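You operate a simulated robot arm through the tools that you are given. There is no shell and no other tool.

You are at the controls of a simulated two-armed robot. One attempt, no reset.

TASK
Stop the mill, switch it off, then sponge the smear off the outfeed tray.
Fine: press STOP first; put the sponge back. What is to be rubbed or washed off counts as gone when no trace of it is left.

It is judged by the outcome, as a careful person would: the job done as asked, and still so three seconds after it is handed in. It fails if anything else is knocked over, pushed out of place, dropped, spilled or broken.

THE ROBOT
Two 6-joint arms with two-finger grippers on one trunk, on a base that moves. Base frame: it is fixed to the floor where the robot stands at the start and does not move with it; the origin is under the middle of the robot, x ahead of it, y to its left, z up; the surface under the hand at the start is at about z = 0.62. Readings come in m, degrees, newtons and seconds.
The left shoulder is at the start at [0.07, 0.148, 1.467], the right one opposite. Each reaches about 0.838 m from its shoulder. Places, roughly: lid latch [0.7, 0.3, 1]; mill main switch [0.6, -0.2, 0.9]; mix button [0.6, -0.1, 1]; nozzle clamp [0.7, 0.5, 0.9]; pug button [0.6, -0.2, 1]; pump switch [0.6, -0.1, 0.9]; single charge switch [0.6, -0.3, 1.1]; stop button [0.6, -0.3, 1]; vacuum valve [0.6, 0.1, 1]. Payload 2.45 kg a hand.
Tool frame (each hand has its own): the origin (TCP) lies between the finger pads and is the grasp point; the fingertips stand 0.03 m ahead of it; z points along the fingers, y is the line along which they close. The gripper opens to 0.106 m; its body begins 0.079 m behind the TCP.
Orientation is told as [roll, pitch, yaw] about the base's x, y, z axes, in that order, counted from this pose: with the fingers straight down and closing along the base's y, the tool's x points along the base's -x, its y along +y and its z along -z.

THE INTERFACE
- The arms move only by the tool send_rows. It takes "left_steps", "right_steps" or both (then of equal length, played together; a hand with none holds still); each is a list of rows, each a list of 7 numbers: the shift along the base's x, y, z in cm, then the turn, a rotation vector about the base's x, y, z in degrees, then the finger opening in cm, from 0 to 10.6. In form: [[dx, dy, dz, rx, ry, rz, fingers], ...]. A call has 1 to 20 rows; each row is the pose to reach, as a shift and turn from the pose commanded when the call began. Rows are played at 5 a second. More than 0.05 m and 8.6 degrees between two rows, or a gripper value outside its range, and nothing of the call is played. A pose out of reach is approached as far as the arm can. The call stops where the force on the tool passes 40 N (or 10 N more than at its start, if that is more) or the arm is blocked; 0.2 s more then pass. Each finger travels about 0.072 m/s and halts on what it meets, pressing with about 33 N; the grip force reading is that of the motor and also rises with nothing between the fingers. The clock runs only during rows and for 0.2 s after the last one: add rows that repeat a pose to give the fingers time. It gives the time, the measured TCP pose, the force on the tool (base axes), the opening and the grip force at its end, in the units of the frame above (readings bear some noise), with the torque about the TCP (base axes, N m) and any sound that the robot's microphone picked up, and new pictures: "pictures" is both (left out), scene, wrist or none (wrist: the cameras of the hands that moved).
- Cameras (640 x 400 px; columns grow to the right, rows downward): "scene" is now at [0.1224, -0.001, 1.6657]; the picture's right is [0.01, -1.00, 0.00], its down [-0.85, -0.00, -0.52] and it looks along [0.52, 0.00, -0.85] (base axes); focal length 291 px, centre (320, 200). "left" rides on the left gripper at [0.076, 0.002, -0.106] in its tool frame; the picture's right is [-0.02, 1.00, 0.00], its down [-0.78, -0.02, -0.62] and it looks along [-0.62, -0.01, 0.78] (tool axes); focal length 247 px, centre (320, 200). "right" rides on the right gripper at [0.076, -0.002, -0.106] in its tool frame; the picture's right is [0.02, 1.00, 0.00], its down [-0.78, 0.02, -0.62] and it looks along [-0.62, 0.01, 0.78] (tool axes); focal length 247 px, centre (320, 200). There is no depth. A picture from a camera that has moved, and an enlarged one, comes with that camera's place and axes in the base frame and with its lens.
- move_column(by): slides the trunk up (or, below 0, down) by that many m; the arms and the scene camera ride with it, the base frame stays. It gives what a move gives, with no picture.
- steer(legs): drives the robot by 1 to 6 legs, each [ahead, left, turn to the left] in m, m and degrees, along the robot's own axes; the way and the turn of a leg run together, so that a leg with both is an arc; at most 1.5 m and 180 degrees a leg. The arms and the cameras ride along, it lands a little off, and it stops where it bumps. It gives what a move gives, and a new picture of the scene camera.
- pan_tilt(pan, tilt): turns the head with the scene camera to pan (to the left, within 86 degrees either way) and tilt (down, from -29 to 69), counted from straight ahead of the robot. It gives what a move gives, and a new picture of the scene camera.
- inspect(camera, box): a new picture of the part [left, top, right, bottom] of that camera's present view, enlarged. The clock stands still meanwhile.
- finish_job(): hands the job in; it is judged then, once.

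Places have to be worked out from the pictures, the camera data and where the tool is seen. Open the grippers and draw the arms clear of the work before you hand the job in, unless the task says otherwise.

The tools are called after ">>>" as a command line: name --argument value ..., lists and objects as JSON in quotes. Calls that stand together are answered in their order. send_rows: Moves the arms, as the interface text tells. Its arguments: {"type":"object","properties":{"left_steps":{"type":"array","items":{"type":"array","items":{"type":"number"}}},"right_steps":{"type":"array","items":{"type":"array","items":{"type":"number"}}},"pictures":{"type":"string","enum":["both","scene","wrist","none"]}},"required":[]} The other tools are called the same way: move_column (by) moves the trunk up or down; steer (legs) drives the base; pan_tilt (pan, tilt) turns the head that bears the scene camera; inspect (camera, box) takes an enlarged picture of a part of a camera's view; finish_job () hands the job in.

At the start:

```text
time: 0.0
left_tcp_pos: [0.5835, 0.2563, 1.1393]
left_tool_rot: [0.0, 0.0, -0.1]
left_wrist_force: [-0.7, -0.5, 0.5]
left_ft_torque: [-0.02, 0.01, -0.02]
left_width: 0.1062
left_grip_force: 0.0
right_tcp_pos: [0.5648, -0.1342, 1.1403]
right_tool_rot: [-0.1, 0.0, 0.0]
right_wrist_force: [-0.2, -0.8, 0.2]
right_ft_torque: [0.03, 0.02, -0.03]
right_width: 0.1061
right_grip_force: 0.1
trunk travel left (down, up): [-0.94, 0.0]
robot x, y, heading: [0.0037, 0.0009, 0.0]
head pan, tilt (commanded): [0.3, 58.4]
```

scene: 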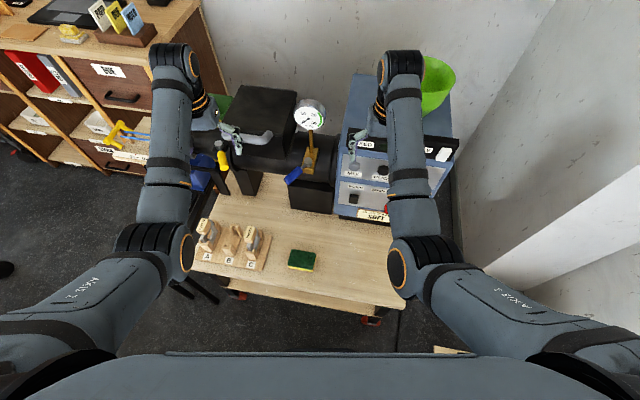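
right: 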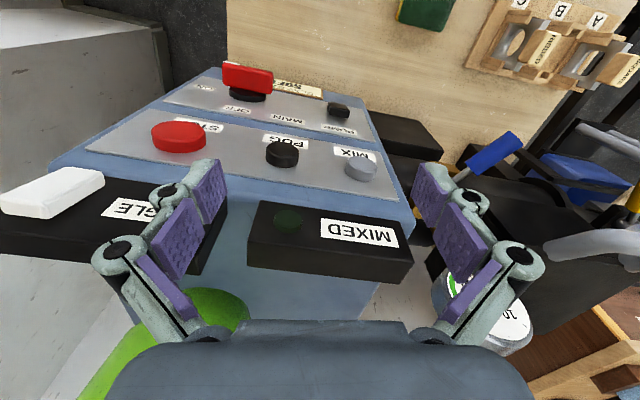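
left: 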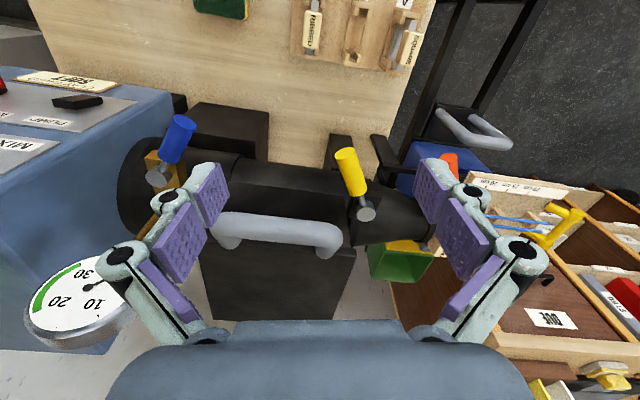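

I start by looking closely at the control panel and the outfeed area before moving anything.

>>> inspect --camera "right" --box '[0, 40, 420, 300]'

>>> inspect --camera "scene" --box '[160, 70, 480, 300]'

>>> inspect --camera "left" --box '[320, 80, 640, 330]'

```text
1.52 times, centred on (210, 170) of right
camera zoom: at [0.489, -0.135, 1.2451], right [-0.02, 1.0, 0.0], down [0.78, 0.02, 0.62], along [0.62, 0.01, -0.78], focal length 376 px, centre (488, 246)
```

zoom: 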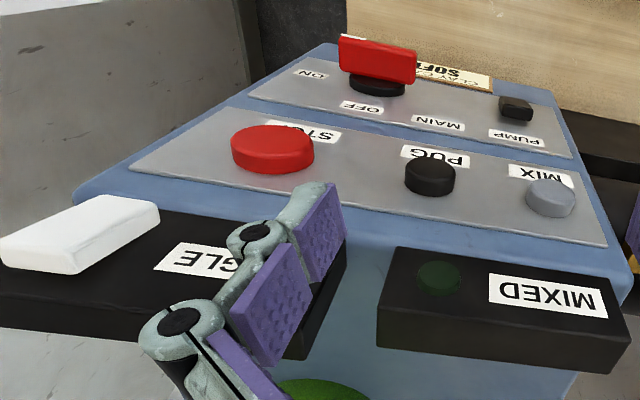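

```text
1.74 times, centred on (320, 185) of scene
camera zoom: at [0.1224, -0.001, 1.6657], right [0.01, -1.0, 0.0], down [-0.85, 0.0, -0.52], along [0.52, 0.0, -0.85], focal length 506 px, centre (320, 226)
```

zoom: 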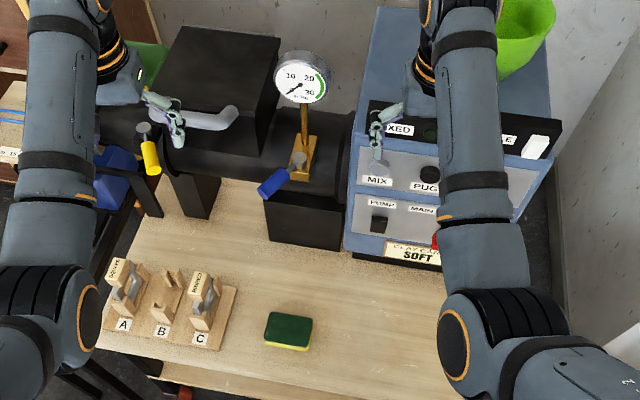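

```text
1.60 times, centred on (480, 205) of left
camera zoom: at [0.5069, 0.2576, 1.2458], right [0.02, 1.0, 0.0], down [0.78, -0.02, 0.62], along [0.62, -0.01, -0.78], focal length 395 px, centre (64, 192)
```

zoom: 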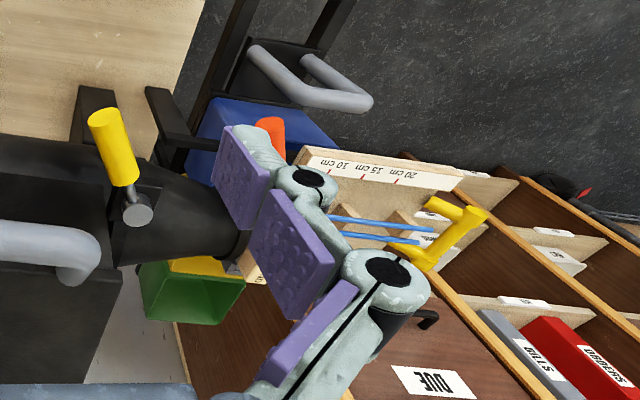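

The panel is on the right: a red round STOP button and a red rotary main switch with OFF/ON labels. I turn the head to the left to look for the outfeed tray and the smear.

>>> pan_tilt --pan 35 --tilt 50

```text
time: 1.0
left_tcp_pos: [0.5828, 0.2561, 1.1396]
left_tool_rot: [0.0, 0.1, 0.0]
left_wrist_force: [0.8, -0.4, 0.8]
left_ft_torque: [0.01, 0.0, -0.01]
left_width: 0.1061
left_grip_force: 0.2
right_tcp_pos: [0.5651, -0.134, 1.1406]
right_tool_rot: [0.0, 0.0, 0.0]
right_wrist_force: [0.3, 0.1, -0.2]
right_ft_torque: [-0.03, -0.01, 0.04]
right_width: 0.106
right_grip_force: 0.0
trunk travel left (down, up): [-0.94, 0.0]
robot x, y, heading: [-0.0004, -0.0006, 0.1]
head pan, tilt (commanded): [35.0, 50.0]
camera scene: at [0.1171, 0.0427, 1.6764], right [0.57, -0.82, 0.0], down [-0.63, -0.44, -0.64], along [0.53, 0.37, -0.77], focal length 291 px, centre (320, 200)
```

scene: 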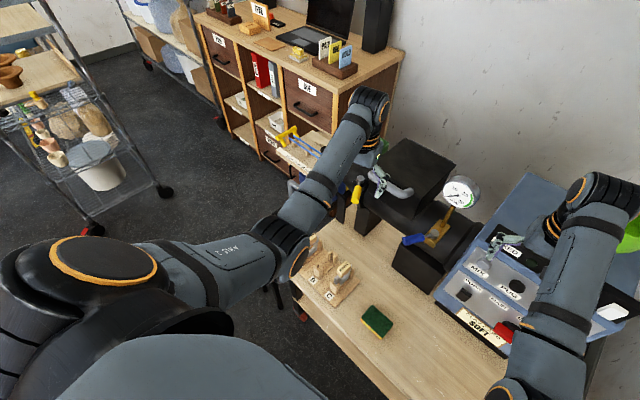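

The left arm hides the outfeed side. I enlarge the region where the ruler, yellow wire cutter and tray lie.

>>> inspect --camera "scene" --box '[240, 90, 440, 215]'

>>> inspect --camera "left" --box '[360, 100, 560, 225]'

```text
3.20 times, centred on (340, 152) of scene
camera zoom: at [0.1171, 0.0427, 1.6764], right [0.57, -0.82, 0.0], down [-0.63, -0.44, -0.64], along [0.53, 0.37, -0.77], focal length 930 px, centre (256, 352)
```

zoom: 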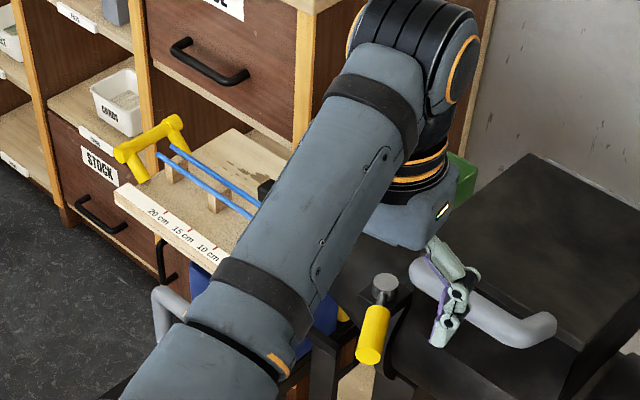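

```text
3.20 times, centred on (460, 162) of left
camera zoom: at [0.5068, 0.2576, 1.2459], right [0.02, 1.0, 0.0], down [0.78, -0.02, 0.62], along [0.62, -0.01, -0.78], focal length 790 px, centre (-128, 320)
```

zoom: 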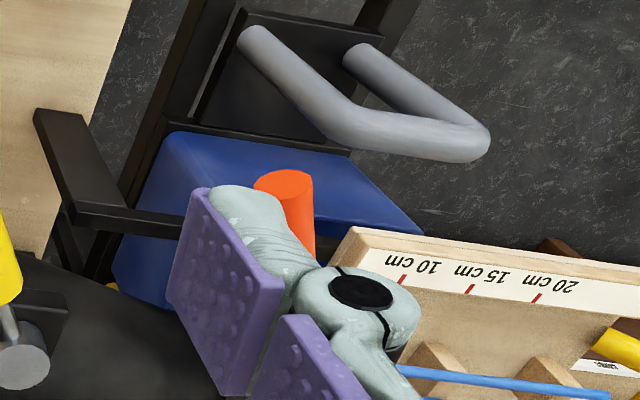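

The tray with the ruler is left of the mill behind the left arm. I draw both hands back and up, closing the right fingers, to get a second view of the panel and see the tray better.

>>> send_rows --right_steps '[[-2, 0, 3, 0, 0, 0, 8], [-5, 0, 5, 0, 0, 0, 6], [-9, 0, 5, 0, 0, 0, 4], [-13, 0, 5, 0, 0, 0, 2], [-16, 0, 5, 0, 0, 0, 0], [-16, 0, 5, 0, 0, 0, 0]]' --left_steps '[[0, 0, 4, 0, 0, 0, 10.6], [-2, 0, 8, 0, 0, 0, 10.6], [-6, 0, 10, 0, 0, 0, 10.6], [-10, 0, 10, 0, 0, 0, 10.6], [-14, 0, 10, 0, 0, 0, 10.6], [-16, 0, 10, 0, 0, 0, 10.6]]' --pictures "both"

```text
time: 2.1
left_tcp_pos: [0.5808, 0.266, 1.1509]
left_tool_rot: [0.1, -0.2, 0.0]
left_wrist_force: [0.4, 0.0, 0.5]
left_ft_torque: [0.03, 0.0, -0.02]
left_width: 0.1058
left_grip_force: 0.0
left hand out of reach, approached as far as the arm can: row 1, 2, 3, 4, 5
right_tcp_pos: [0.537, -0.1896, 1.1868]
right_tool_rot: [-8.5, -12.4, -2.1]
right_wrist_force: [-0.2, 0.4, 0.0]
right_ft_torque: [0.01, -0.01, 0.04]
right_width: 0.0
right_grip_force: 16.0
right hand out of reach, approached as far as the arm can: row 1, 2, 3, 4, 5
trunk travel left (down, up): [-0.94, 0.0]
robot x, y, heading: [0.002, -0.001, 0.0]
head pan, tilt (commanded): [35.0, 50.0]
stopped in row 5 (right hand): the arm was blocked; the commanded pose is now the measured one
camera scene: at [0.1142, 0.0415, 1.6767], right [0.57, -0.82, 0.0], down [-0.63, -0.44, -0.64], along [0.53, 0.37, -0.77], focal length 291 px, centre (320, 200)
camera right: at [0.4398, -0.1715, 1.2722], right [0.05, 0.99, -0.15], down [0.64, 0.08, 0.77], along [0.77, -0.13, -0.63], focal length 247 px, centre (320, 200)
camera left: at [0.5043, 0.2673, 1.2569], right [0.02, 1.0, 0.0], down [0.78, -0.02, 0.62], along [0.62, -0.01, -0.78], focal length 247 px, centre (320, 200)
```

scene: 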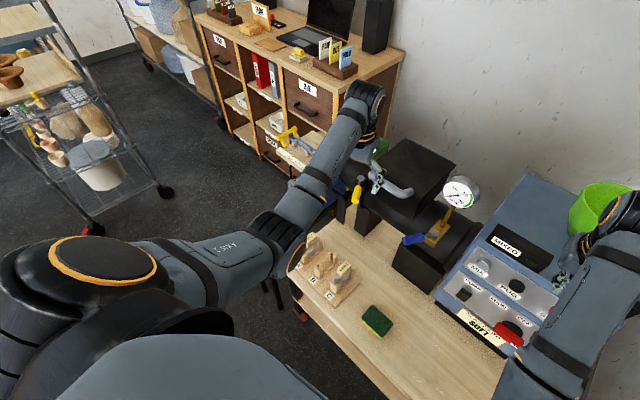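
right: 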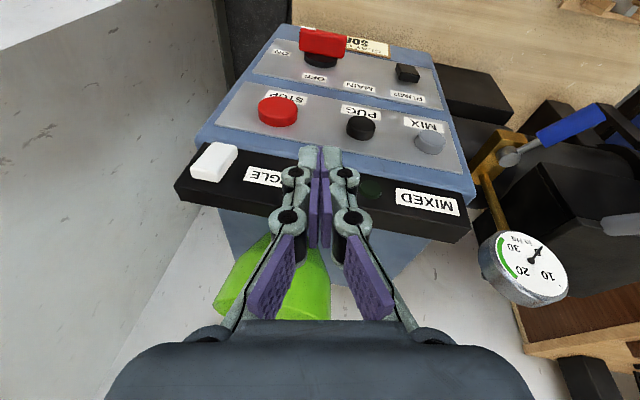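
left: 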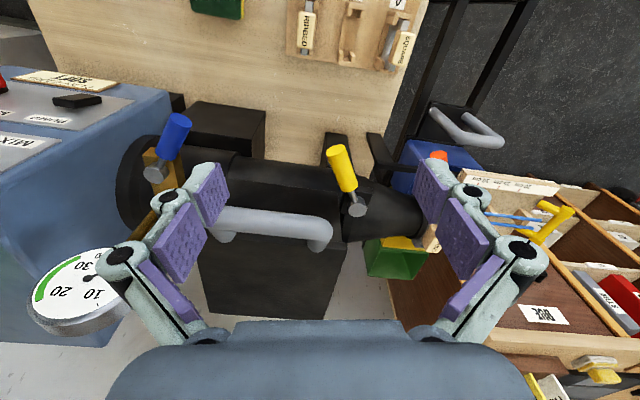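

Near the starting pose the arms can hardly rise (reach/joint limits), so working room will have to come from base and trunk. I look left and right with the head to see what is around before driving.

>>> pan_tilt --pan 86 --tilt 40

>>> pan_tilt --pan -86 --tilt 40

>>> pan_tilt --pan -20 --tilt 55

```text
time: 3.3
left_tcp_pos: [0.5823, 0.2657, 1.1502]
left_tool_rot: [0.0, 0.0, 0.0]
left_wrist_force: [-0.5, 0.0, -0.2]
left_ft_torque: [0.02, -0.02, 0.02]
left_width: 0.1059
left_grip_force: 0.0
right_tcp_pos: [0.5379, -0.1889, 1.1855]
right_tool_rot: [-8.5, -12.4, -2.2]
right_wrist_force: [0.5, -0.2, -0.4]
right_ft_torque: [0.0, -0.05, 0.01]
right_width: 0.0
right_grip_force: 28.2
trunk travel left (down, up): [-0.94, 0.0]
robot x, y, heading: [0.0009, -0.0034, -0.1]
head pan, tilt (commanded): [85.9, 40.0]
camera scene: at [0.0596, 0.0831, 1.6906], right [1.0, -0.07, 0.0], down [-0.05, -0.64, -0.77], along [0.05, 0.76, -0.64], focal length 291 px, centre (320, 200)
```

scene: 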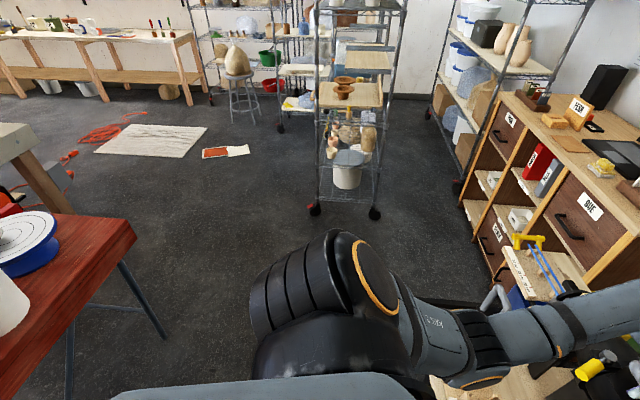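

```text
time: 5.9
left_tcp_pos: [0.5828, 0.2666, 1.1497]
left_tool_rot: [0.1, -0.1, 0.1]
left_wrist_force: [1.0, 0.7, 0.3]
left_ft_torque: [0.05, 0.0, -0.01]
left_width: 0.1061
left_grip_force: 0.1
right_tcp_pos: [0.5385, -0.1889, 1.1859]
right_tool_rot: [-8.4, -12.1, -2.3]
right_wrist_force: [-0.3, 0.5, 0.1]
right_ft_torque: [-0.02, 0.01, 0.01]
right_width: 0.0001
right_grip_force: 28.4
trunk travel left (down, up): [-0.94, 0.0]
robot x, y, heading: [-0.0014, -0.0006, -0.0]
head pan, tilt (commanded): [-85.9, 40.0]
camera scene: at [0.0601, -0.0861, 1.6906], right [-1.0, -0.07, 0.0], down [-0.05, 0.64, -0.77], along [0.05, -0.76, -0.64], focal length 291 px, centre (320, 200)
```

scene: 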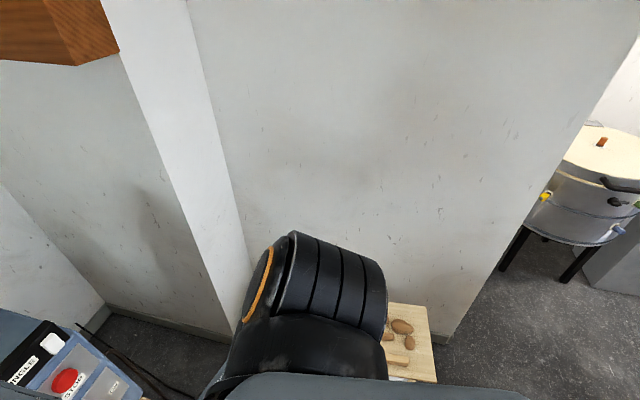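

```text
time: 7.3
left_tcp_pos: [0.5825, 0.2657, 1.1503]
left_tool_rot: [0.0, 0.0, 0.2]
left_wrist_force: [-0.1, -0.1, 0.6]
left_ft_torque: [0.01, 0.0, 0.01]
left_width: 0.1061
left_grip_force: 0.0
right_tcp_pos: [0.538, -0.189, 1.1852]
right_tool_rot: [-8.3, -12.3, -2.2]
right_wrist_force: [-0.2, 0.2, -0.4]
right_ft_torque: [0.02, 0.02, 0.01]
right_width: 0.0001
right_grip_force: 28.8
trunk travel left (down, up): [-0.94, 0.0]
robot x, y, heading: [0.0033, -0.0014, -0.0]
head pan, tilt (commanded): [-20.0, 55.0]
camera scene: at [0.1218, -0.0261, 1.6699], right [-0.34, -0.94, 0.0], down [-0.77, 0.28, -0.57], along [0.54, -0.2, -0.82], focal length 291 px, centre (320, 200)
```

scene: 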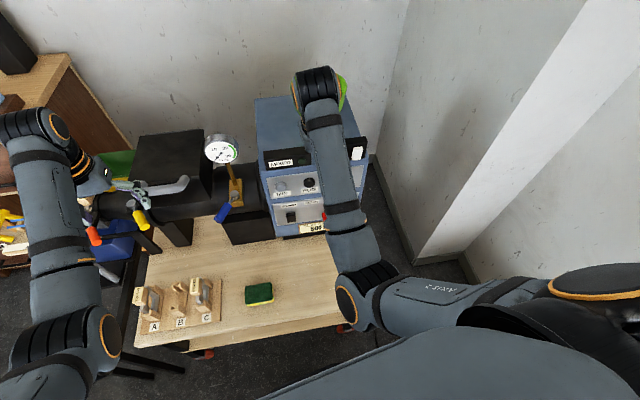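

Nothing obstructs near the hands, and both hands are above everything on the mill. I drive straight back 0.2 m to give the arms room.

>>> steer --legs '[[-0.2, 0, 0]]'

```text
time: 8.8
left_tcp_pos: [0.391, 0.2653, 1.1468]
left_tool_rot: [0.1, 0.2, 0.0]
left_wrist_force: [0.9, -0.3, 0.2]
left_ft_torque: [0.01, 0.06, -0.02]
left_width: 0.106
left_grip_force: 0.1
right_tcp_pos: [0.3457, -0.1903, 1.1829]
right_tool_rot: [-8.3, -12.1, -2.3]
right_wrist_force: [-0.3, 0.2, 0.2]
right_ft_torque: [0.02, 0.07, -0.01]
right_width: 0.0
right_grip_force: 28.9
trunk travel left (down, up): [-0.94, 0.0]
robot x, y, heading: [-0.195, -0.0032, -0.3]
head pan, tilt (commanded): [-20.0, 55.0]
camera scene: at [-0.0684, -0.026, 1.6694], right [-0.34, -0.94, 0.0], down [-0.77, 0.28, -0.57], along [0.54, -0.2, -0.82], focal length 291 px, centre (320, 200)
```

scene: 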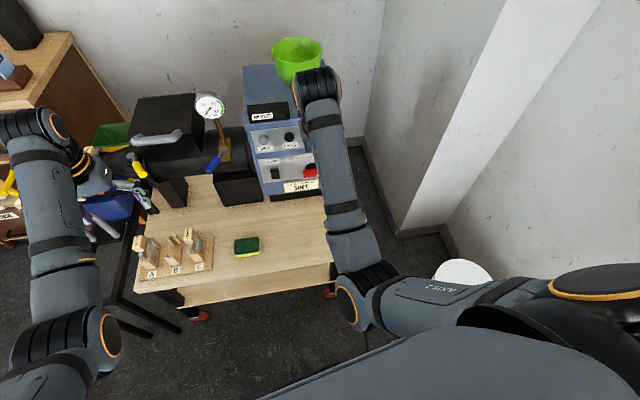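

The panel is now clearly in front, with free space around the hand. I pitch the right hand forward about 33° more so its camera looks at the panel from the front.

>>> send_rows --right_steps '[[0, 0, 0, 1.3, -6.6, 1.2, 0], [0, 0, 0, 2.7, -13.2, 2.5, 0], [0, 0, 0, 4.0, -19.8, 3.7, 0], [0, 0, 0, 5.4, -26.4, 5.0, 0], [0, 0, 0, 6.7, -32.9, 6.2, 0]]' --pictures "both"

```text
time: 9.7
left_tcp_pos: [0.3864, 0.2663, 1.1505]
left_tool_rot: [-0.1, -0.1, -0.1]
left_wrist_force: [0.2, 0.0, 0.0]
left_ft_torque: [0.03, 0.01, 0.02]
left_width: 0.1061
left_grip_force: 0.0
right_tcp_pos: [0.3846, -0.2021, 1.2741]
right_tool_rot: [-5.6, -43.2, 0.5]
right_wrist_force: [-0.1, -0.2, -1.0]
right_ft_torque: [0.0, -0.01, 0.0]
right_width: 0.0
right_grip_force: 28.6
trunk travel left (down, up): [-0.94, 0.0]
robot x, y, heading: [-0.1975, 0.0032, -0.2]
head pan, tilt (commanded): [-20.0, 55.0]
stopped in row 4 (right hand): the arm was blocked; the commanded pose is now the measured one
camera scene: at [-0.0755, -0.0258, 1.67], right [-0.34, -0.94, 0.0], down [-0.77, 0.28, -0.57], along [0.54, -0.2, -0.82], focal length 291 px, centre (320, 200)
camera right: at [0.257, -0.1931, 1.2988], right [0.04, 1.0, -0.09], down [0.15, 0.08, 0.99], along [0.99, -0.06, -0.14], focal length 247 px, centre (320, 200)
```

scene: 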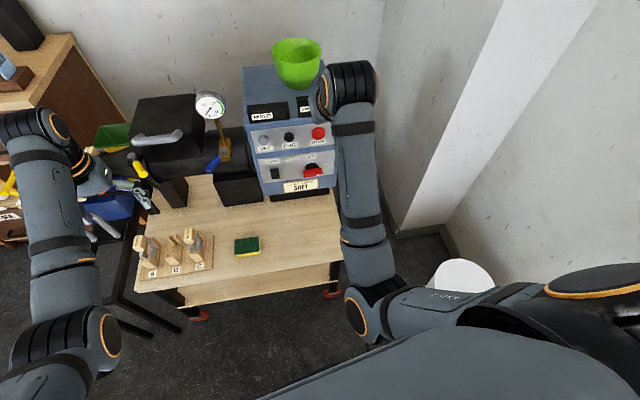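
right: 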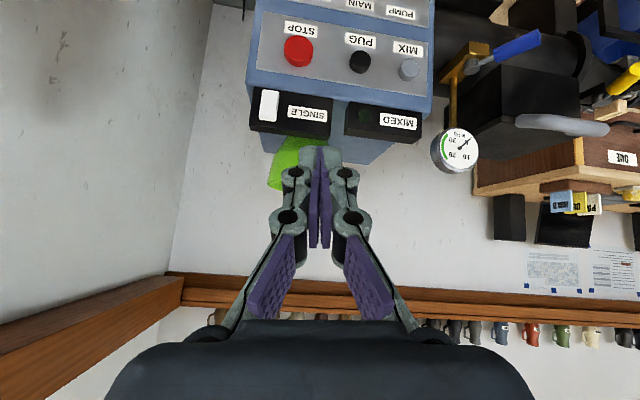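

The hand rose as it hit a joint limit, but the view is useful: STOP triangulates to about [0.58, -0.26, 1.04]. I enlarge the scene and wrist views of the panel.

>>> inspect --camera "scene" --box '[230, 60, 350, 210]'

>>> inspect --camera "right" --box '[230, 0, 470, 150]'

```text
2.67 times, centred on (290, 135) of scene
camera zoom: at [-0.0755, -0.0258, 1.67], right [-0.34, -0.94, 0.0], down [-0.77, 0.28, -0.57], along [0.54, -0.2, -0.82], focal length 775 px, centre (400, 373)
```

zoom: 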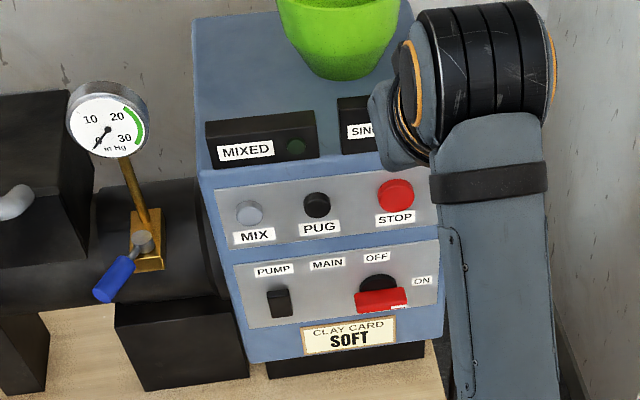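

```text
2.67 times, centred on (350, 75) of right
camera zoom: at [0.257, -0.1931, 1.2988], right [0.04, 1.0, -0.09], down [0.15, 0.08, 0.99], along [0.99, -0.06, -0.14], focal length 659 px, centre (240, 533)
```

zoom: 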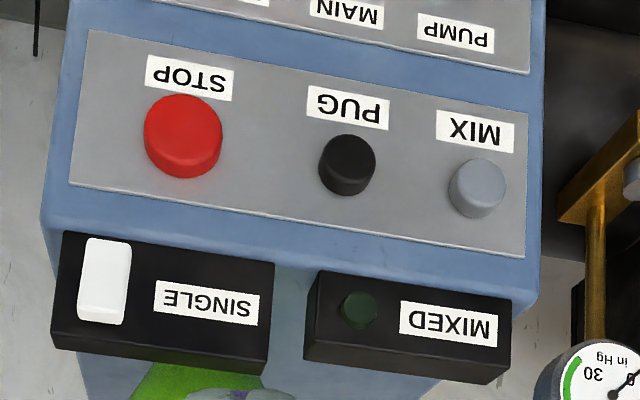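

The control panel looks near vertical at x≈0.62 (MIX ≈[0.615,-0.09,1.03], PUMP ≈[0.60,-0.11,0.89]), and the main switch handle is horizontal, pointing to ON. Both hands are clear, so I lower the trunk by 0.2 m to give the arm better posture for a near-horizontal hand.

>>> move_column --by -0.2

```text
time: 11.9
left_tcp_pos: [0.3876, 0.2649, 0.9494]
left_tool_rot: [0.0, 0.0, -0.1]
left_wrist_force: [-0.2, -0.1, -0.5]
left_ft_torque: [0.02, 0.02, 0.0]
left_width: 0.1059
left_grip_force: 0.1
right_tcp_pos: [0.3869, -0.2008, 1.0728]
right_tool_rot: [-5.5, -43.2, 0.4]
right_wrist_force: [-1.5, 0.3, 0.3]
right_ft_torque: [-0.01, -0.01, -0.01]
right_width: 0.0
right_grip_force: 28.1
trunk travel left (down, up): [-0.74, 0.2]
robot x, y, heading: [-0.1955, -0.0016, -0.1]
head pan, tilt (commanded): [-20.0, 55.0]
```

Now I bring the right hand toward a spot in front of STOP, levelling it to about 75° forward pitch with roll removed.

>>> send_rows --right_steps '[[2, -1, 0, 0.5, -5.3, 0.8, 0], [4, -2, 0, 0.9, -10.6, 1.6, 0], [5, -3, -1, 1.4, -15.9, 2.4, 0], [6, -4, -2, 1.9, -21.2, 3.1, 0], [6, -5, -3, 2.3, -26.5, 3.9, 0], [6, -6, -3, 2.8, -31.8, 4.7, 0], [6, -6, -3, 2.8, -31.8, 4.7, 0]]' --pictures "both"

```text
time: 13.5
left_tcp_pos: [0.388, 0.2654, 0.9493]
left_tool_rot: [0.0, 0.0, 0.0]
left_wrist_force: [-0.8, -0.3, 0.6]
left_ft_torque: [0.02, -0.02, -0.04]
left_width: 0.106
left_grip_force: 0.0
right_tcp_pos: [0.4457, -0.2601, 1.0435]
right_tool_rot: [-0.8, -75.0, 1.1]
right_wrist_force: [0.2, 0.1, 0.4]
right_ft_torque: [-0.04, 0.01, 0.03]
right_width: 0.0003
right_grip_force: 28.1
trunk travel left (down, up): [-0.74, 0.2]
robot x, y, heading: [-0.193, 0.0017, -0.2]
head pan, tilt (commanded): [-20.0, 55.0]
camera scene: at [-0.0734, -0.0257, 1.4698], right [-0.34, -0.94, 0.0], down [-0.77, 0.28, -0.57], along [0.54, -0.2, -0.82], focal length 291 px, centre (320, 200)
camera right: at [0.3244, -0.262, 0.996], right [-0.01, 1.0, -0.02], down [-0.4, 0.02, 0.92], along [0.92, 0.02, 0.4], focal length 247 px, centre (320, 200)
```

scene: 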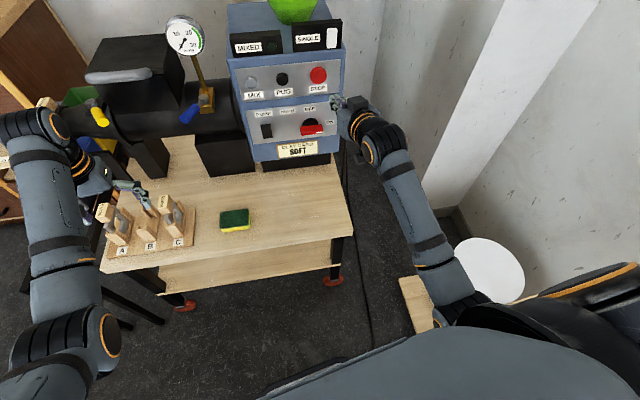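
right: 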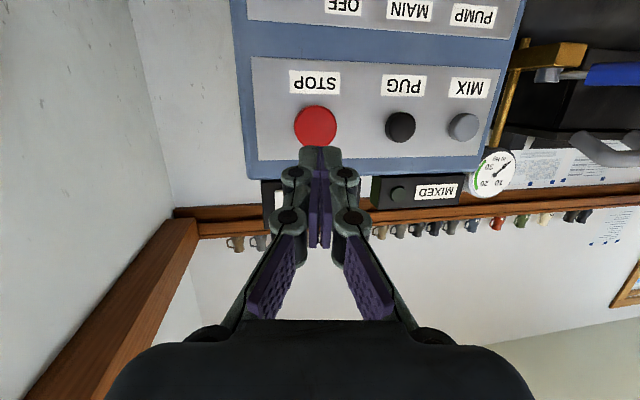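

STOP sits dead ahead: about [0.595, -0.264, 1.03] with the closed fingertips at x≈0.475. I advance, slow near the end, and press until force or click.

>>> send_rows --right_steps '[[3, -0.4, -0.6, 0, 0, 0, 0], [6, -0.4, -0.6, 0, 0, 0, 0], [8, -0.4, -0.6, 0, 0, 0, 0], [9, -0.4, -0.6, 0, 0, 0, 0], [9.5, -0.4, -0.6, 0, 0, 0, 0]]' --pictures "both"

```text
time: 14.7
left_tcp_pos: [0.3875, 0.2664, 0.9493]
left_tool_rot: [0.0, 0.0, 0.0]
left_wrist_force: [0.1, 0.0, 0.4]
left_ft_torque: [-0.04, -0.02, -0.02]
left_width: 0.1063
left_grip_force: 0.1
right_tcp_pos: [0.5412, -0.2655, 1.037]
right_tool_rot: [-0.7, -75.0, 1.0]
right_wrist_force: [-0.8, 0.6, 0.9]
right_ft_torque: [-0.02, 0.01, 0.0]
right_width: 0.0
right_grip_force: 28.5
trunk travel left (down, up): [-0.74, 0.2]
robot x, y, heading: [-0.1931, -0.0008, -0.1]
head pan, tilt (commanded): [-20.0, 55.0]
camera scene: at [-0.0737, -0.0261, 1.4699], right [-0.34, -0.94, 0.0], down [-0.77, 0.28, -0.57], along [0.54, -0.2, -0.82], focal length 291 px, centre (320, 200)
camera right: at [0.4189, -0.2669, 0.9899], right [-0.01, 1.0, -0.02], down [-0.4, 0.02, 0.92], along [0.92, 0.02, 0.4], focal length 247 px, centre (320, 200)
```

scene: 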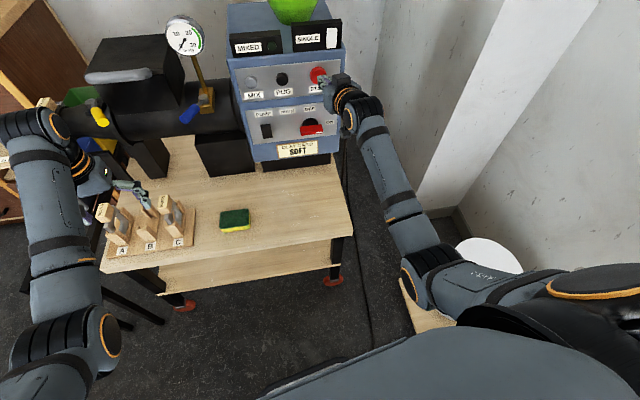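
right: 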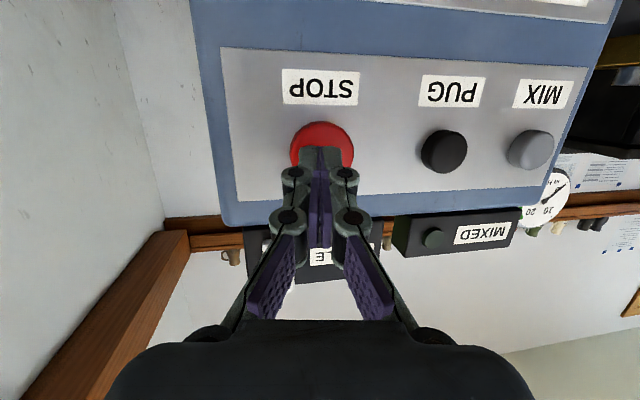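

The fingertips are about 2 cm short of the STOP cap and centred on it. I press on in small steps.

>>> send_rows --right_steps '[[0.7, 0.1, 0, 0, 0, 0, 0], [1.4, 0.1, 0, 0, 0, 0, 0], [2.0, 0.1, 0, 0, 0, 0, 0], [2.5, 0.1, 0, 0, 0, 0, 0], [3.0, 0.1, 0, 0, 0, 0, 0], [3.4, 0.1, 0, 0, 0, 0, 0]]' --pictures "both"

```text
time: 15.7
left_tcp_pos: [0.3822, 0.2642, 0.953]
left_tool_rot: [0.0, -0.4, -0.2]
left_wrist_force: [0.5, 0.3, -0.1]
left_ft_torque: [-0.01, 0.0, 0.0]
left_width: 0.1062
left_grip_force: 0.1
right_tcp_pos: [0.5562, -0.2638, 1.0386]
right_tool_rot: [-0.6, -74.7, 0.7]
right_wrist_force: [-27.3, 2.1, 4.2]
right_ft_torque: [0.09, -0.23, -0.06]
right_width: 0.0061
right_grip_force: 28.3
trunk travel left (down, up): [-0.74, 0.2]
robot x, y, heading: [-0.1979, 0.0004, -0.3]
head pan, tilt (commanded): [-20.0, 55.0]
heard: click
stopped in row 4 (right hand): the force on the tool passed its limit at 44 N (the readings are from after the stop); the commanded pose is now the measured one
camera scene: at [-0.0832, -0.025, 1.4708], right [-0.35, -0.94, 0.0], down [-0.77, 0.28, -0.58], along [0.54, -0.2, -0.82], focal length 291 px, centre (320, 200)
camera right: at [0.4337, -0.2655, 0.9908], right [-0.01, 1.0, -0.02], down [-0.39, 0.02, 0.92], along [0.92, 0.02, 0.39], focal length 247 px, centre (320, 200)
```

scene: 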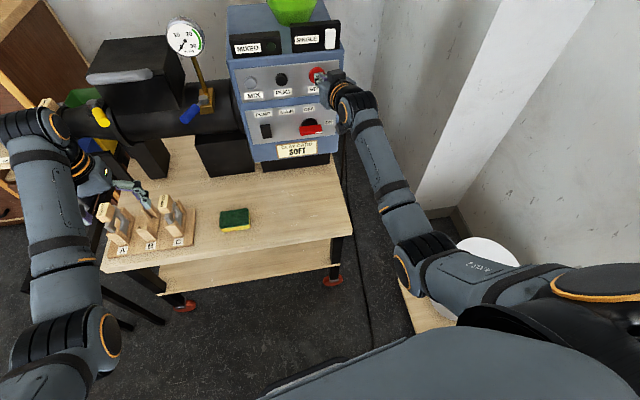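
right: 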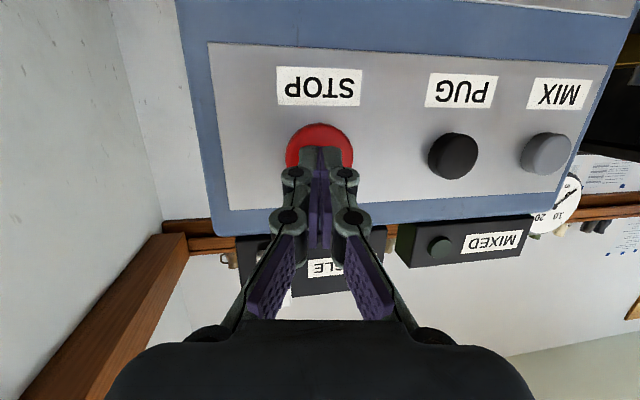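

A click was heard as STOP went in under 44 N. I retreat from the button and lower the hand in front of the main switch to look at its handle.

>>> send_rows --right_steps '[[-3, 0, 0, 0, 0, 0, 0], [-7, 0, 0, 0, 0, 0, 0], [-11, 0, 0, 0, 0, 0, 0], [-14, 0.5, -3, 0, 0, 0, 1], [-15, 1, -6, 0, -2, 0, 3], [-15, 1.5, -9, 0, -4, 0, 5], [-15, 2, -12, 0, -6, 0, 5], [-15, 2, -13, 0, -6, 0, 5]]' --pictures "both"

```text
time: 17.5
left_tcp_pos: [0.3862, 0.264, 0.949]
left_tool_rot: [0.1, -0.1, -0.2]
left_wrist_force: [0.0, -0.4, 0.7]
left_ft_torque: [0.0, 0.01, -0.02]
left_width: 0.106
left_grip_force: 0.0
right_tcp_pos: [0.4111, -0.2444, 0.9023]
right_tool_rot: [-1.3, -80.5, 1.5]
right_wrist_force: [-0.7, -0.5, -0.2]
right_ft_torque: [-0.01, 0.0, -0.02]
right_width: 0.0499
right_grip_force: 0.0
trunk travel left (down, up): [-0.74, 0.2]
robot x, y, heading: [-0.194, 0.0005, 0.1]
head pan, tilt (commanded): [-20.0, 55.0]
camera scene: at [-0.0744, -0.0263, 1.4699], right [-0.35, -0.94, 0.0], down [-0.77, 0.28, -0.57], along [0.54, -0.2, -0.82], focal length 291 px, centre (320, 200)
camera right: at [0.2941, -0.2458, 0.844], right [-0.01, 1.0, -0.02], down [-0.48, 0.02, 0.88], along [0.88, 0.02, 0.48], focal length 247 px, centre (320, 200)
```

scene: 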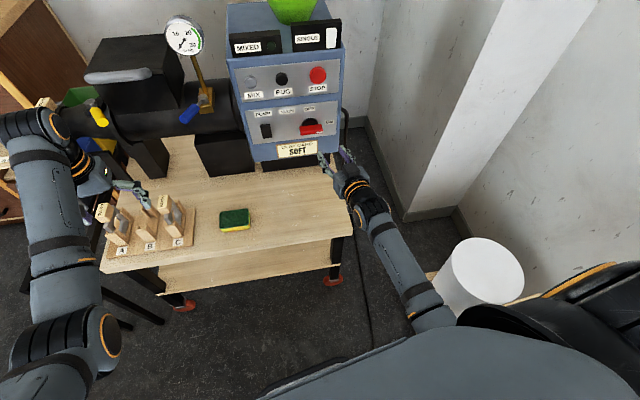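
right: 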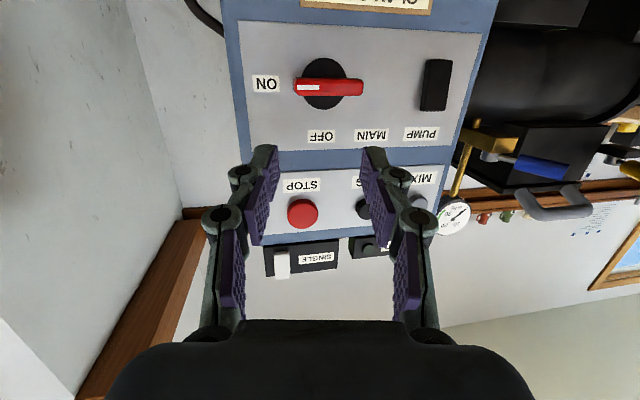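

The white pointer mark on the red bar points to ON. I enlarge both views to measure the handle.

>>> inspect --camera "right" --box '[230, 20, 470, 170]'

>>> inspect --camera "scene" --box '[220, 50, 380, 180]'

```text
2.67 times, centred on (350, 95) of right
camera zoom: at [0.2941, -0.2458, 0.844], right [-0.01, 1.0, -0.02], down [-0.48, 0.02, 0.88], along [0.88, 0.02, 0.48], focal length 659 px, centre (240, 480)
```

zoom: 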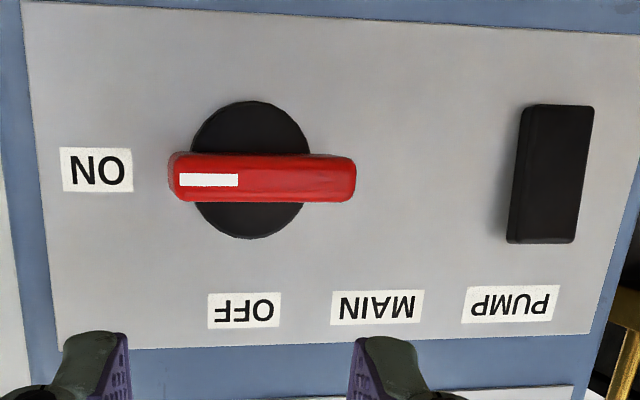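

```text
3.08 times, centred on (300, 115) of scene
camera zoom: at [-0.0744, -0.0263, 1.4699], right [-0.35, -0.94, 0.0], down [-0.77, 0.28, -0.57], along [0.54, -0.2, -0.82], focal length 894 px, centre (382, 462)
```

zoom: 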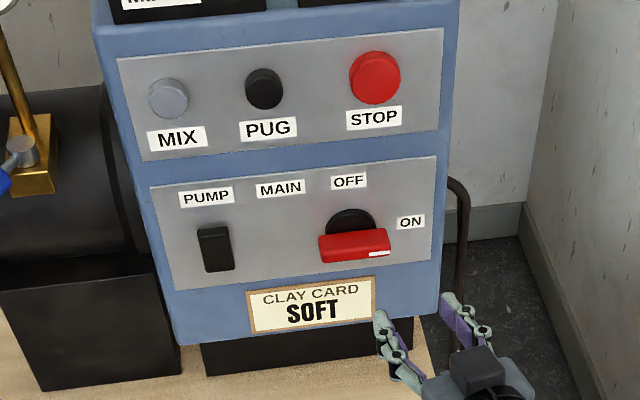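

Handle centre ≈[0.582, -0.236, 0.863], about 7 cm long and 2 cm thick, axis along x. I level the hand fully and centre it in front of the knob.

>>> send_rows --right_steps '[[1, 0.3, -1.5, 0, -3, 0, 5], [2, 0.6, -3, 0, -6, 0, 5.5], [3, 0.8, -3.9, 0, -9.5, 0, 6], [3, 0.8, -3.9, 0, -9.5, 0, 6]]' --pictures "none"

>>> send_rows --right_steps '[[0, 0, 0, 8.2, 0, 0, 6], [0, 0, 0, 16.4, 0, 0, 6], [0, 0, 0, 24.6, 0, 0, 6], [0, 0, 0, 32.8, 0, 0, 6], [0, 0, 0, 41, 0, 0, 6], [0, 0, 0, 49.2, 0, 0, 6], [0, 0, 0, 57.4, 0, 0, 6], [0, 0, 0, 65.6, 0, 0, 6], [0, 0, 0, 73.8, 0, 0, 6], [0, 0, 0, 82, 0, 0, 6], [0, 0, 0, 90, 0, 0, 6], [0, 0, 0, 90, 0, 0, 6]]' --pictures "both"

```text
time: 18.5
left_tcp_pos: [0.3883, 0.2642, 0.9491]
left_tool_rot: [0.1, 0.0, -0.2]
left_wrist_force: [-0.4, 0.3, -0.3]
left_ft_torque: [0.01, -0.03, -0.02]
left_width: 0.1061
left_grip_force: 0.1
right_tcp_pos: [0.4417, -0.2378, 0.8639]
right_tool_rot: [-71.6, -89.8, 71.9]
right_wrist_force: [0.2, -0.1, 1.1]
right_ft_torque: [-0.02, 0.02, 0.04]
right_width: 0.0599
right_grip_force: 0.1
trunk travel left (down, up): [-0.74, 0.2]
robot x, y, heading: [-0.1986, 0.0034, -0.1]
head pan, tilt (commanded): [-20.0, 55.0]
```

```text
time: 21.1
left_tcp_pos: [0.3861, 0.263, 0.9488]
left_tool_rot: [0.0, 0.0, -0.1]
left_wrist_force: [-0.9, 0.5, 1.2]
left_ft_torque: [0.01, 0.04, -0.03]
left_width: 0.1061
left_grip_force: 0.2
right_tcp_pos: [0.442, -0.2377, 0.8636]
right_tool_rot: [90.3, -0.1, -89.9]
right_wrist_force: [0.2, -1.1, 0.5]
right_ft_torque: [0.01, -0.02, 0.0]
right_width: 0.0598
right_grip_force: 0.0
trunk travel left (down, up): [-0.74, 0.2]
robot x, y, heading: [-0.1991, 0.0002, -0.4]
head pan, tilt (commanded): [-20.0, 55.0]
camera scene: at [-0.0745, -0.0262, 1.4699], right [-0.35, -0.94, 0.0], down [-0.77, 0.28, -0.57], along [0.54, -0.2, -0.82], focal length 291 px, centre (320, 200)
camera right: at [0.3357, -0.1599, 0.8603], right [0.0, 0.02, 1.0], down [-0.62, -0.78, 0.02], along [0.78, -0.62, 0.02], focal length 247 px, centre (320, 200)
```

scene: 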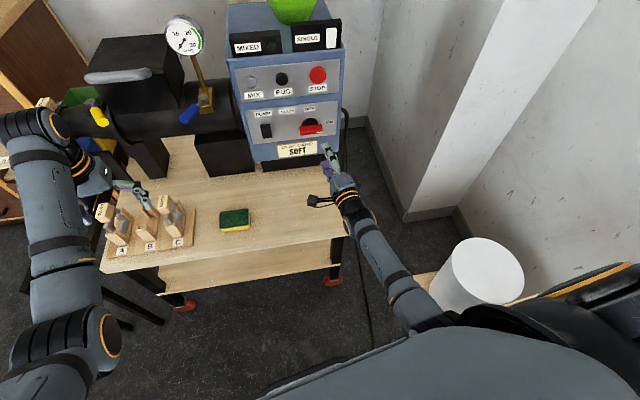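
right: 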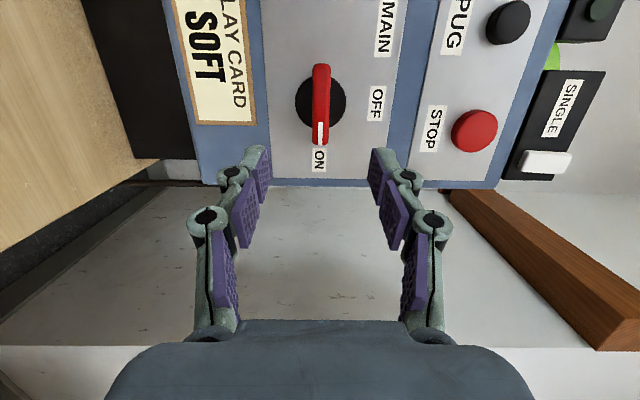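

The hand is now aligned with the bar between the open fingers (bar at y≈-0.237, z≈0.864, same as the TCP). I advance so the fingertips straddle the bar, stopping short of the disc.

>>> send_rows --right_steps '[[4, 0, 0, 0, 0, 0, 6], [8, 0, 0, 0, 0, 0, 6], [10, 0, 0, 0, 0, 0, 6], [11, 0, 0, 0, 0, 0, 6], [11.8, 0, 0, 0, 0, 0, 6], [12.4, 0, 0, 0, 0, 0, 6]]' --pictures "both"

```text
time: 22.5
left_tcp_pos: [0.387, 0.2647, 0.9501]
left_tool_rot: [-0.1, 0.0, -0.1]
left_wrist_force: [1.1, 0.1, 0.7]
left_ft_torque: [0.02, 0.02, -0.02]
left_width: 0.1057
left_grip_force: 0.1
right_tcp_pos: [0.5643, -0.2362, 0.8649]
right_tool_rot: [90.4, -0.2, -89.9]
right_wrist_force: [0.5, -0.8, 0.2]
right_ft_torque: [-0.01, 0.03, 0.01]
right_width: 0.0598
right_grip_force: 0.0
right hand out of reach, approached as far as the arm can: row 6
trunk travel left (down, up): [-0.74, 0.2]
robot x, y, heading: [-0.1968, 0.0028, -0.2]
head pan, tilt (commanded): [-20.0, 55.0]
camera scene: at [-0.0748, -0.0262, 1.4699], right [-0.35, -0.94, 0.0], down [-0.77, 0.28, -0.57], along [0.54, -0.2, -0.82], focal length 291 px, centre (320, 200)
camera right: at [0.4576, -0.1593, 0.8627], right [-0.01, 0.03, 1.0], down [-0.62, -0.78, 0.02], along [0.78, -0.62, 0.02], focal length 247 px, centre (320, 200)
```

scene: 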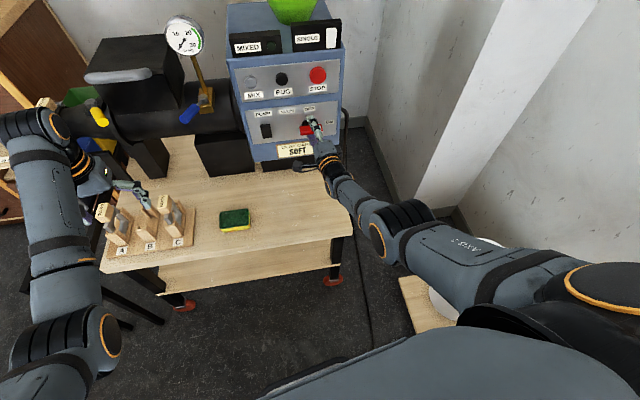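
right: 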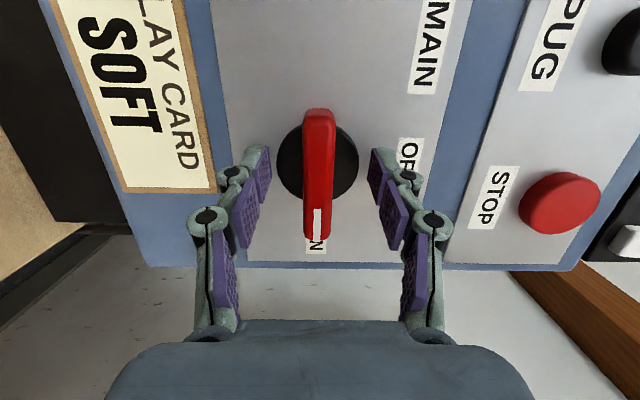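

The bar lies between the fingers with about 1.5 cm overlap. I close the fingers on it.

>>> send_rows --right_steps '[[0, 0, 0, 0, 0, 0, 4], [0, 0, 0, 0, 0, 0, 2], [0, 0, 0, 0, 0, 0, 0.5], [0, 0, 0, 0, 0, 0, 0.5]]' --pictures "wrist"

```text
time: 23.5
left_tcp_pos: [0.3882, 0.2654, 0.9495]
left_tool_rot: [0.0, 0.0, -0.1]
left_wrist_force: [-0.8, 0.1, -0.2]
left_ft_torque: [0.0, 0.04, -0.01]
left_width: 0.1062
left_grip_force: 0.1
right_tcp_pos: [0.5633, -0.2366, 0.8657]
right_tool_rot: [90.2, -0.1, -90.0]
right_wrist_force: [-4.0, 0.3, -4.4]
right_ft_torque: [-0.01, 0.13, 0.09]
right_width: 0.0485
right_grip_force: 45.4
trunk travel left (down, up): [-0.74, 0.2]
robot x, y, heading: [-0.1997, 0.0011, -0.3]
head pan, tilt (commanded): [-20.0, 55.0]
camera right: at [0.4573, -0.1593, 0.8617], right [0.0, 0.03, 1.0], down [-0.62, -0.78, 0.02], along [0.78, -0.62, 0.02], focal length 247 px, centre (320, 200)
```

right: 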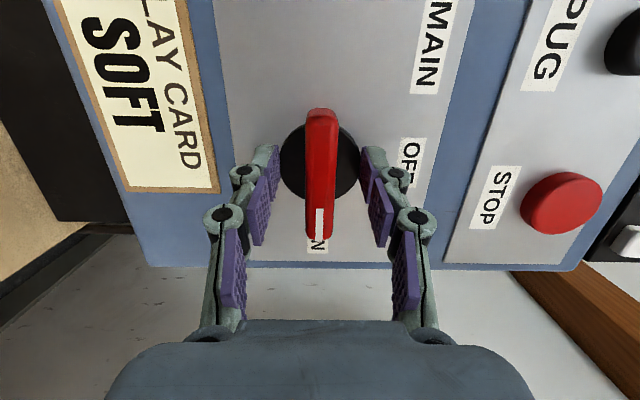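

The fingers stopped at 4.85 cm, i.e. on the black disc behind the bar. I open, back off about 1 cm, and close again to take the bar itself.

>>> send_rows --right_steps '[[0, 0, 0, 0, 0, 0, 6], [-0.4, 0, 0, 0, 0, 0, 6], [-1.0, 0, -0.1, 0, 0, 0, 6], [-1.0, 0, -0.1, 0, 0, 0, 4], [-1.0, 0, -0.1, 0, 0, 0, 2], [-1.0, 0, -0.1, 0, 0, 0, 0.5], [-1.0, 0, -0.1, 0, 0, 0, 0.5]]' --pictures "both"

```text
time: 25.1
left_tcp_pos: [0.3868, 0.2648, 0.9491]
left_tool_rot: [0.1, 0.0, -0.1]
left_wrist_force: [0.7, 0.4, 0.5]
left_ft_torque: [-0.02, -0.02, 0.01]
left_width: 0.1059
left_grip_force: 0.1
right_tcp_pos: [0.5548, -0.237, 0.8646]
right_tool_rot: [90.3, -0.2, -89.8]
right_wrist_force: [-0.5, 0.0, -0.2]
right_ft_torque: [-0.02, 0.03, 0.03]
right_width: 0.0157
right_grip_force: 41.5
trunk travel left (down, up): [-0.74, 0.2]
robot x, y, heading: [-0.1927, -0.0011, -0.5]
head pan, tilt (commanded): [-20.0, 55.0]
camera scene: at [-0.0742, -0.0262, 1.4698], right [-0.35, -0.94, 0.0], down [-0.77, 0.28, -0.57], along [0.54, -0.2, -0.82], focal length 291 px, centre (320, 200)
camera right: at [0.4481, -0.1598, 0.8615], right [0.0, 0.03, 1.0], down [-0.62, -0.78, 0.02], along [0.78, -0.62, 0.02], focal length 247 px, centre (320, 200)
```

scene: 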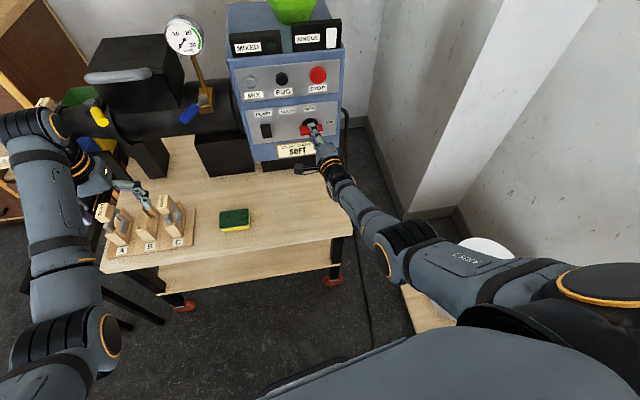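
right: 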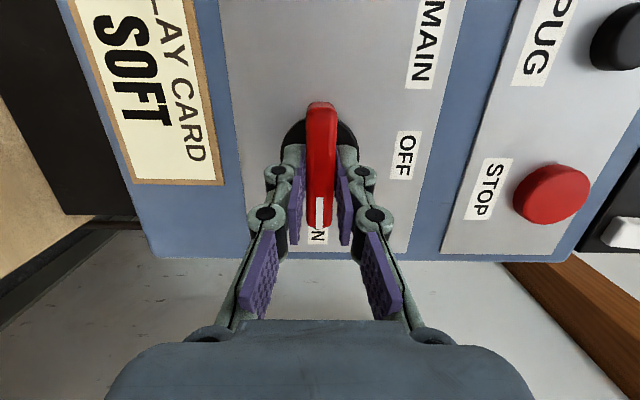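

The bar is gripped (1.6 cm). I turn it counter-clockwise (pointer up to OFF), i.e. -90° about x.

>>> send_rows --right_steps '[[0, 0, 0, -8, 0, 0, 0.5], [0, 0, 0, -16, 0, 0, 0.5], [0, 0, 0, -24, 0, 0, 0.5], [0, 0, 0, -32, 0, 0, 0.5], [0, 0, 0, -40, 0, 0, 0.5], [0, 0, 0, -48, 0, 0, 0.5], [0, 0, 0, -56, 0, 0, 0.5], [0, 0, 0, -64, 0, 0, 0.5], [0, 0, 0, -72, 0, 0, 0.5], [0, 0, 0, -80, 0, 0, 0.5], [0, 0, 0, -86, 0, 0, 0.5], [0, 0, 0, -90, 0, 0, 0.5], [0, 0, 0, -90, 0, 0, 0.5]]' --pictures "both"

```text
time: 27.9
left_tcp_pos: [0.3874, 0.2647, 0.9489]
left_tool_rot: [0.0, 0.0, -0.1]
left_wrist_force: [0.7, -0.1, 0.0]
left_ft_torque: [-0.01, 0.0, 0.01]
left_width: 0.1061
left_grip_force: 0.1
right_tcp_pos: [0.5536, -0.2351, 0.866]
right_tool_rot: [-71.1, -89.8, 71.3]
right_wrist_force: [2.6, 2.0, 3.2]
right_ft_torque: [0.35, 0.17, -0.93]
right_width: 0.0195
right_grip_force: 43.9
trunk travel left (down, up): [-0.74, 0.2]
robot x, y, heading: [-0.1956, -0.0044, -0.2]
head pan, tilt (commanded): [-20.0, 55.0]
camera scene: at [-0.0745, -0.0254, 1.4698], right [-0.35, -0.94, 0.0], down [-0.77, 0.28, -0.57], along [0.54, -0.2, -0.82], focal length 291 px, centre (320, 200)
camera right: at [0.4478, -0.2374, 0.7882], right [-0.01, 1.0, -0.03], down [-0.62, 0.02, 0.78], along [0.78, 0.02, 0.62], focal length 247 px, centre (320, 200)
```

scene: 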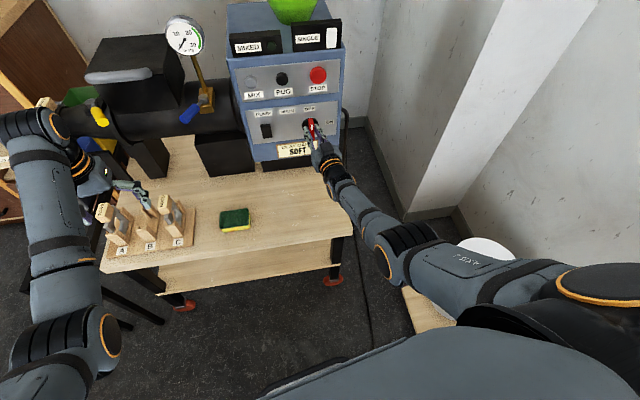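
right: 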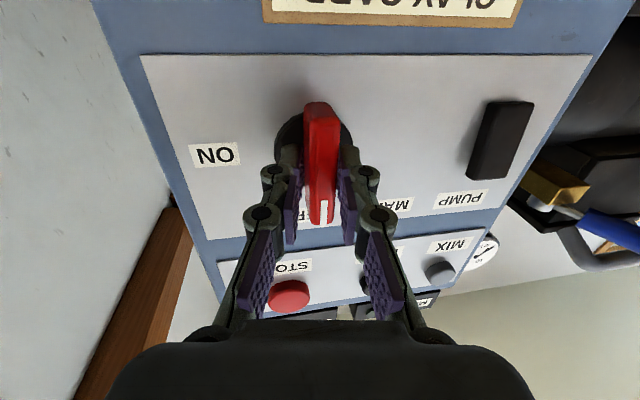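

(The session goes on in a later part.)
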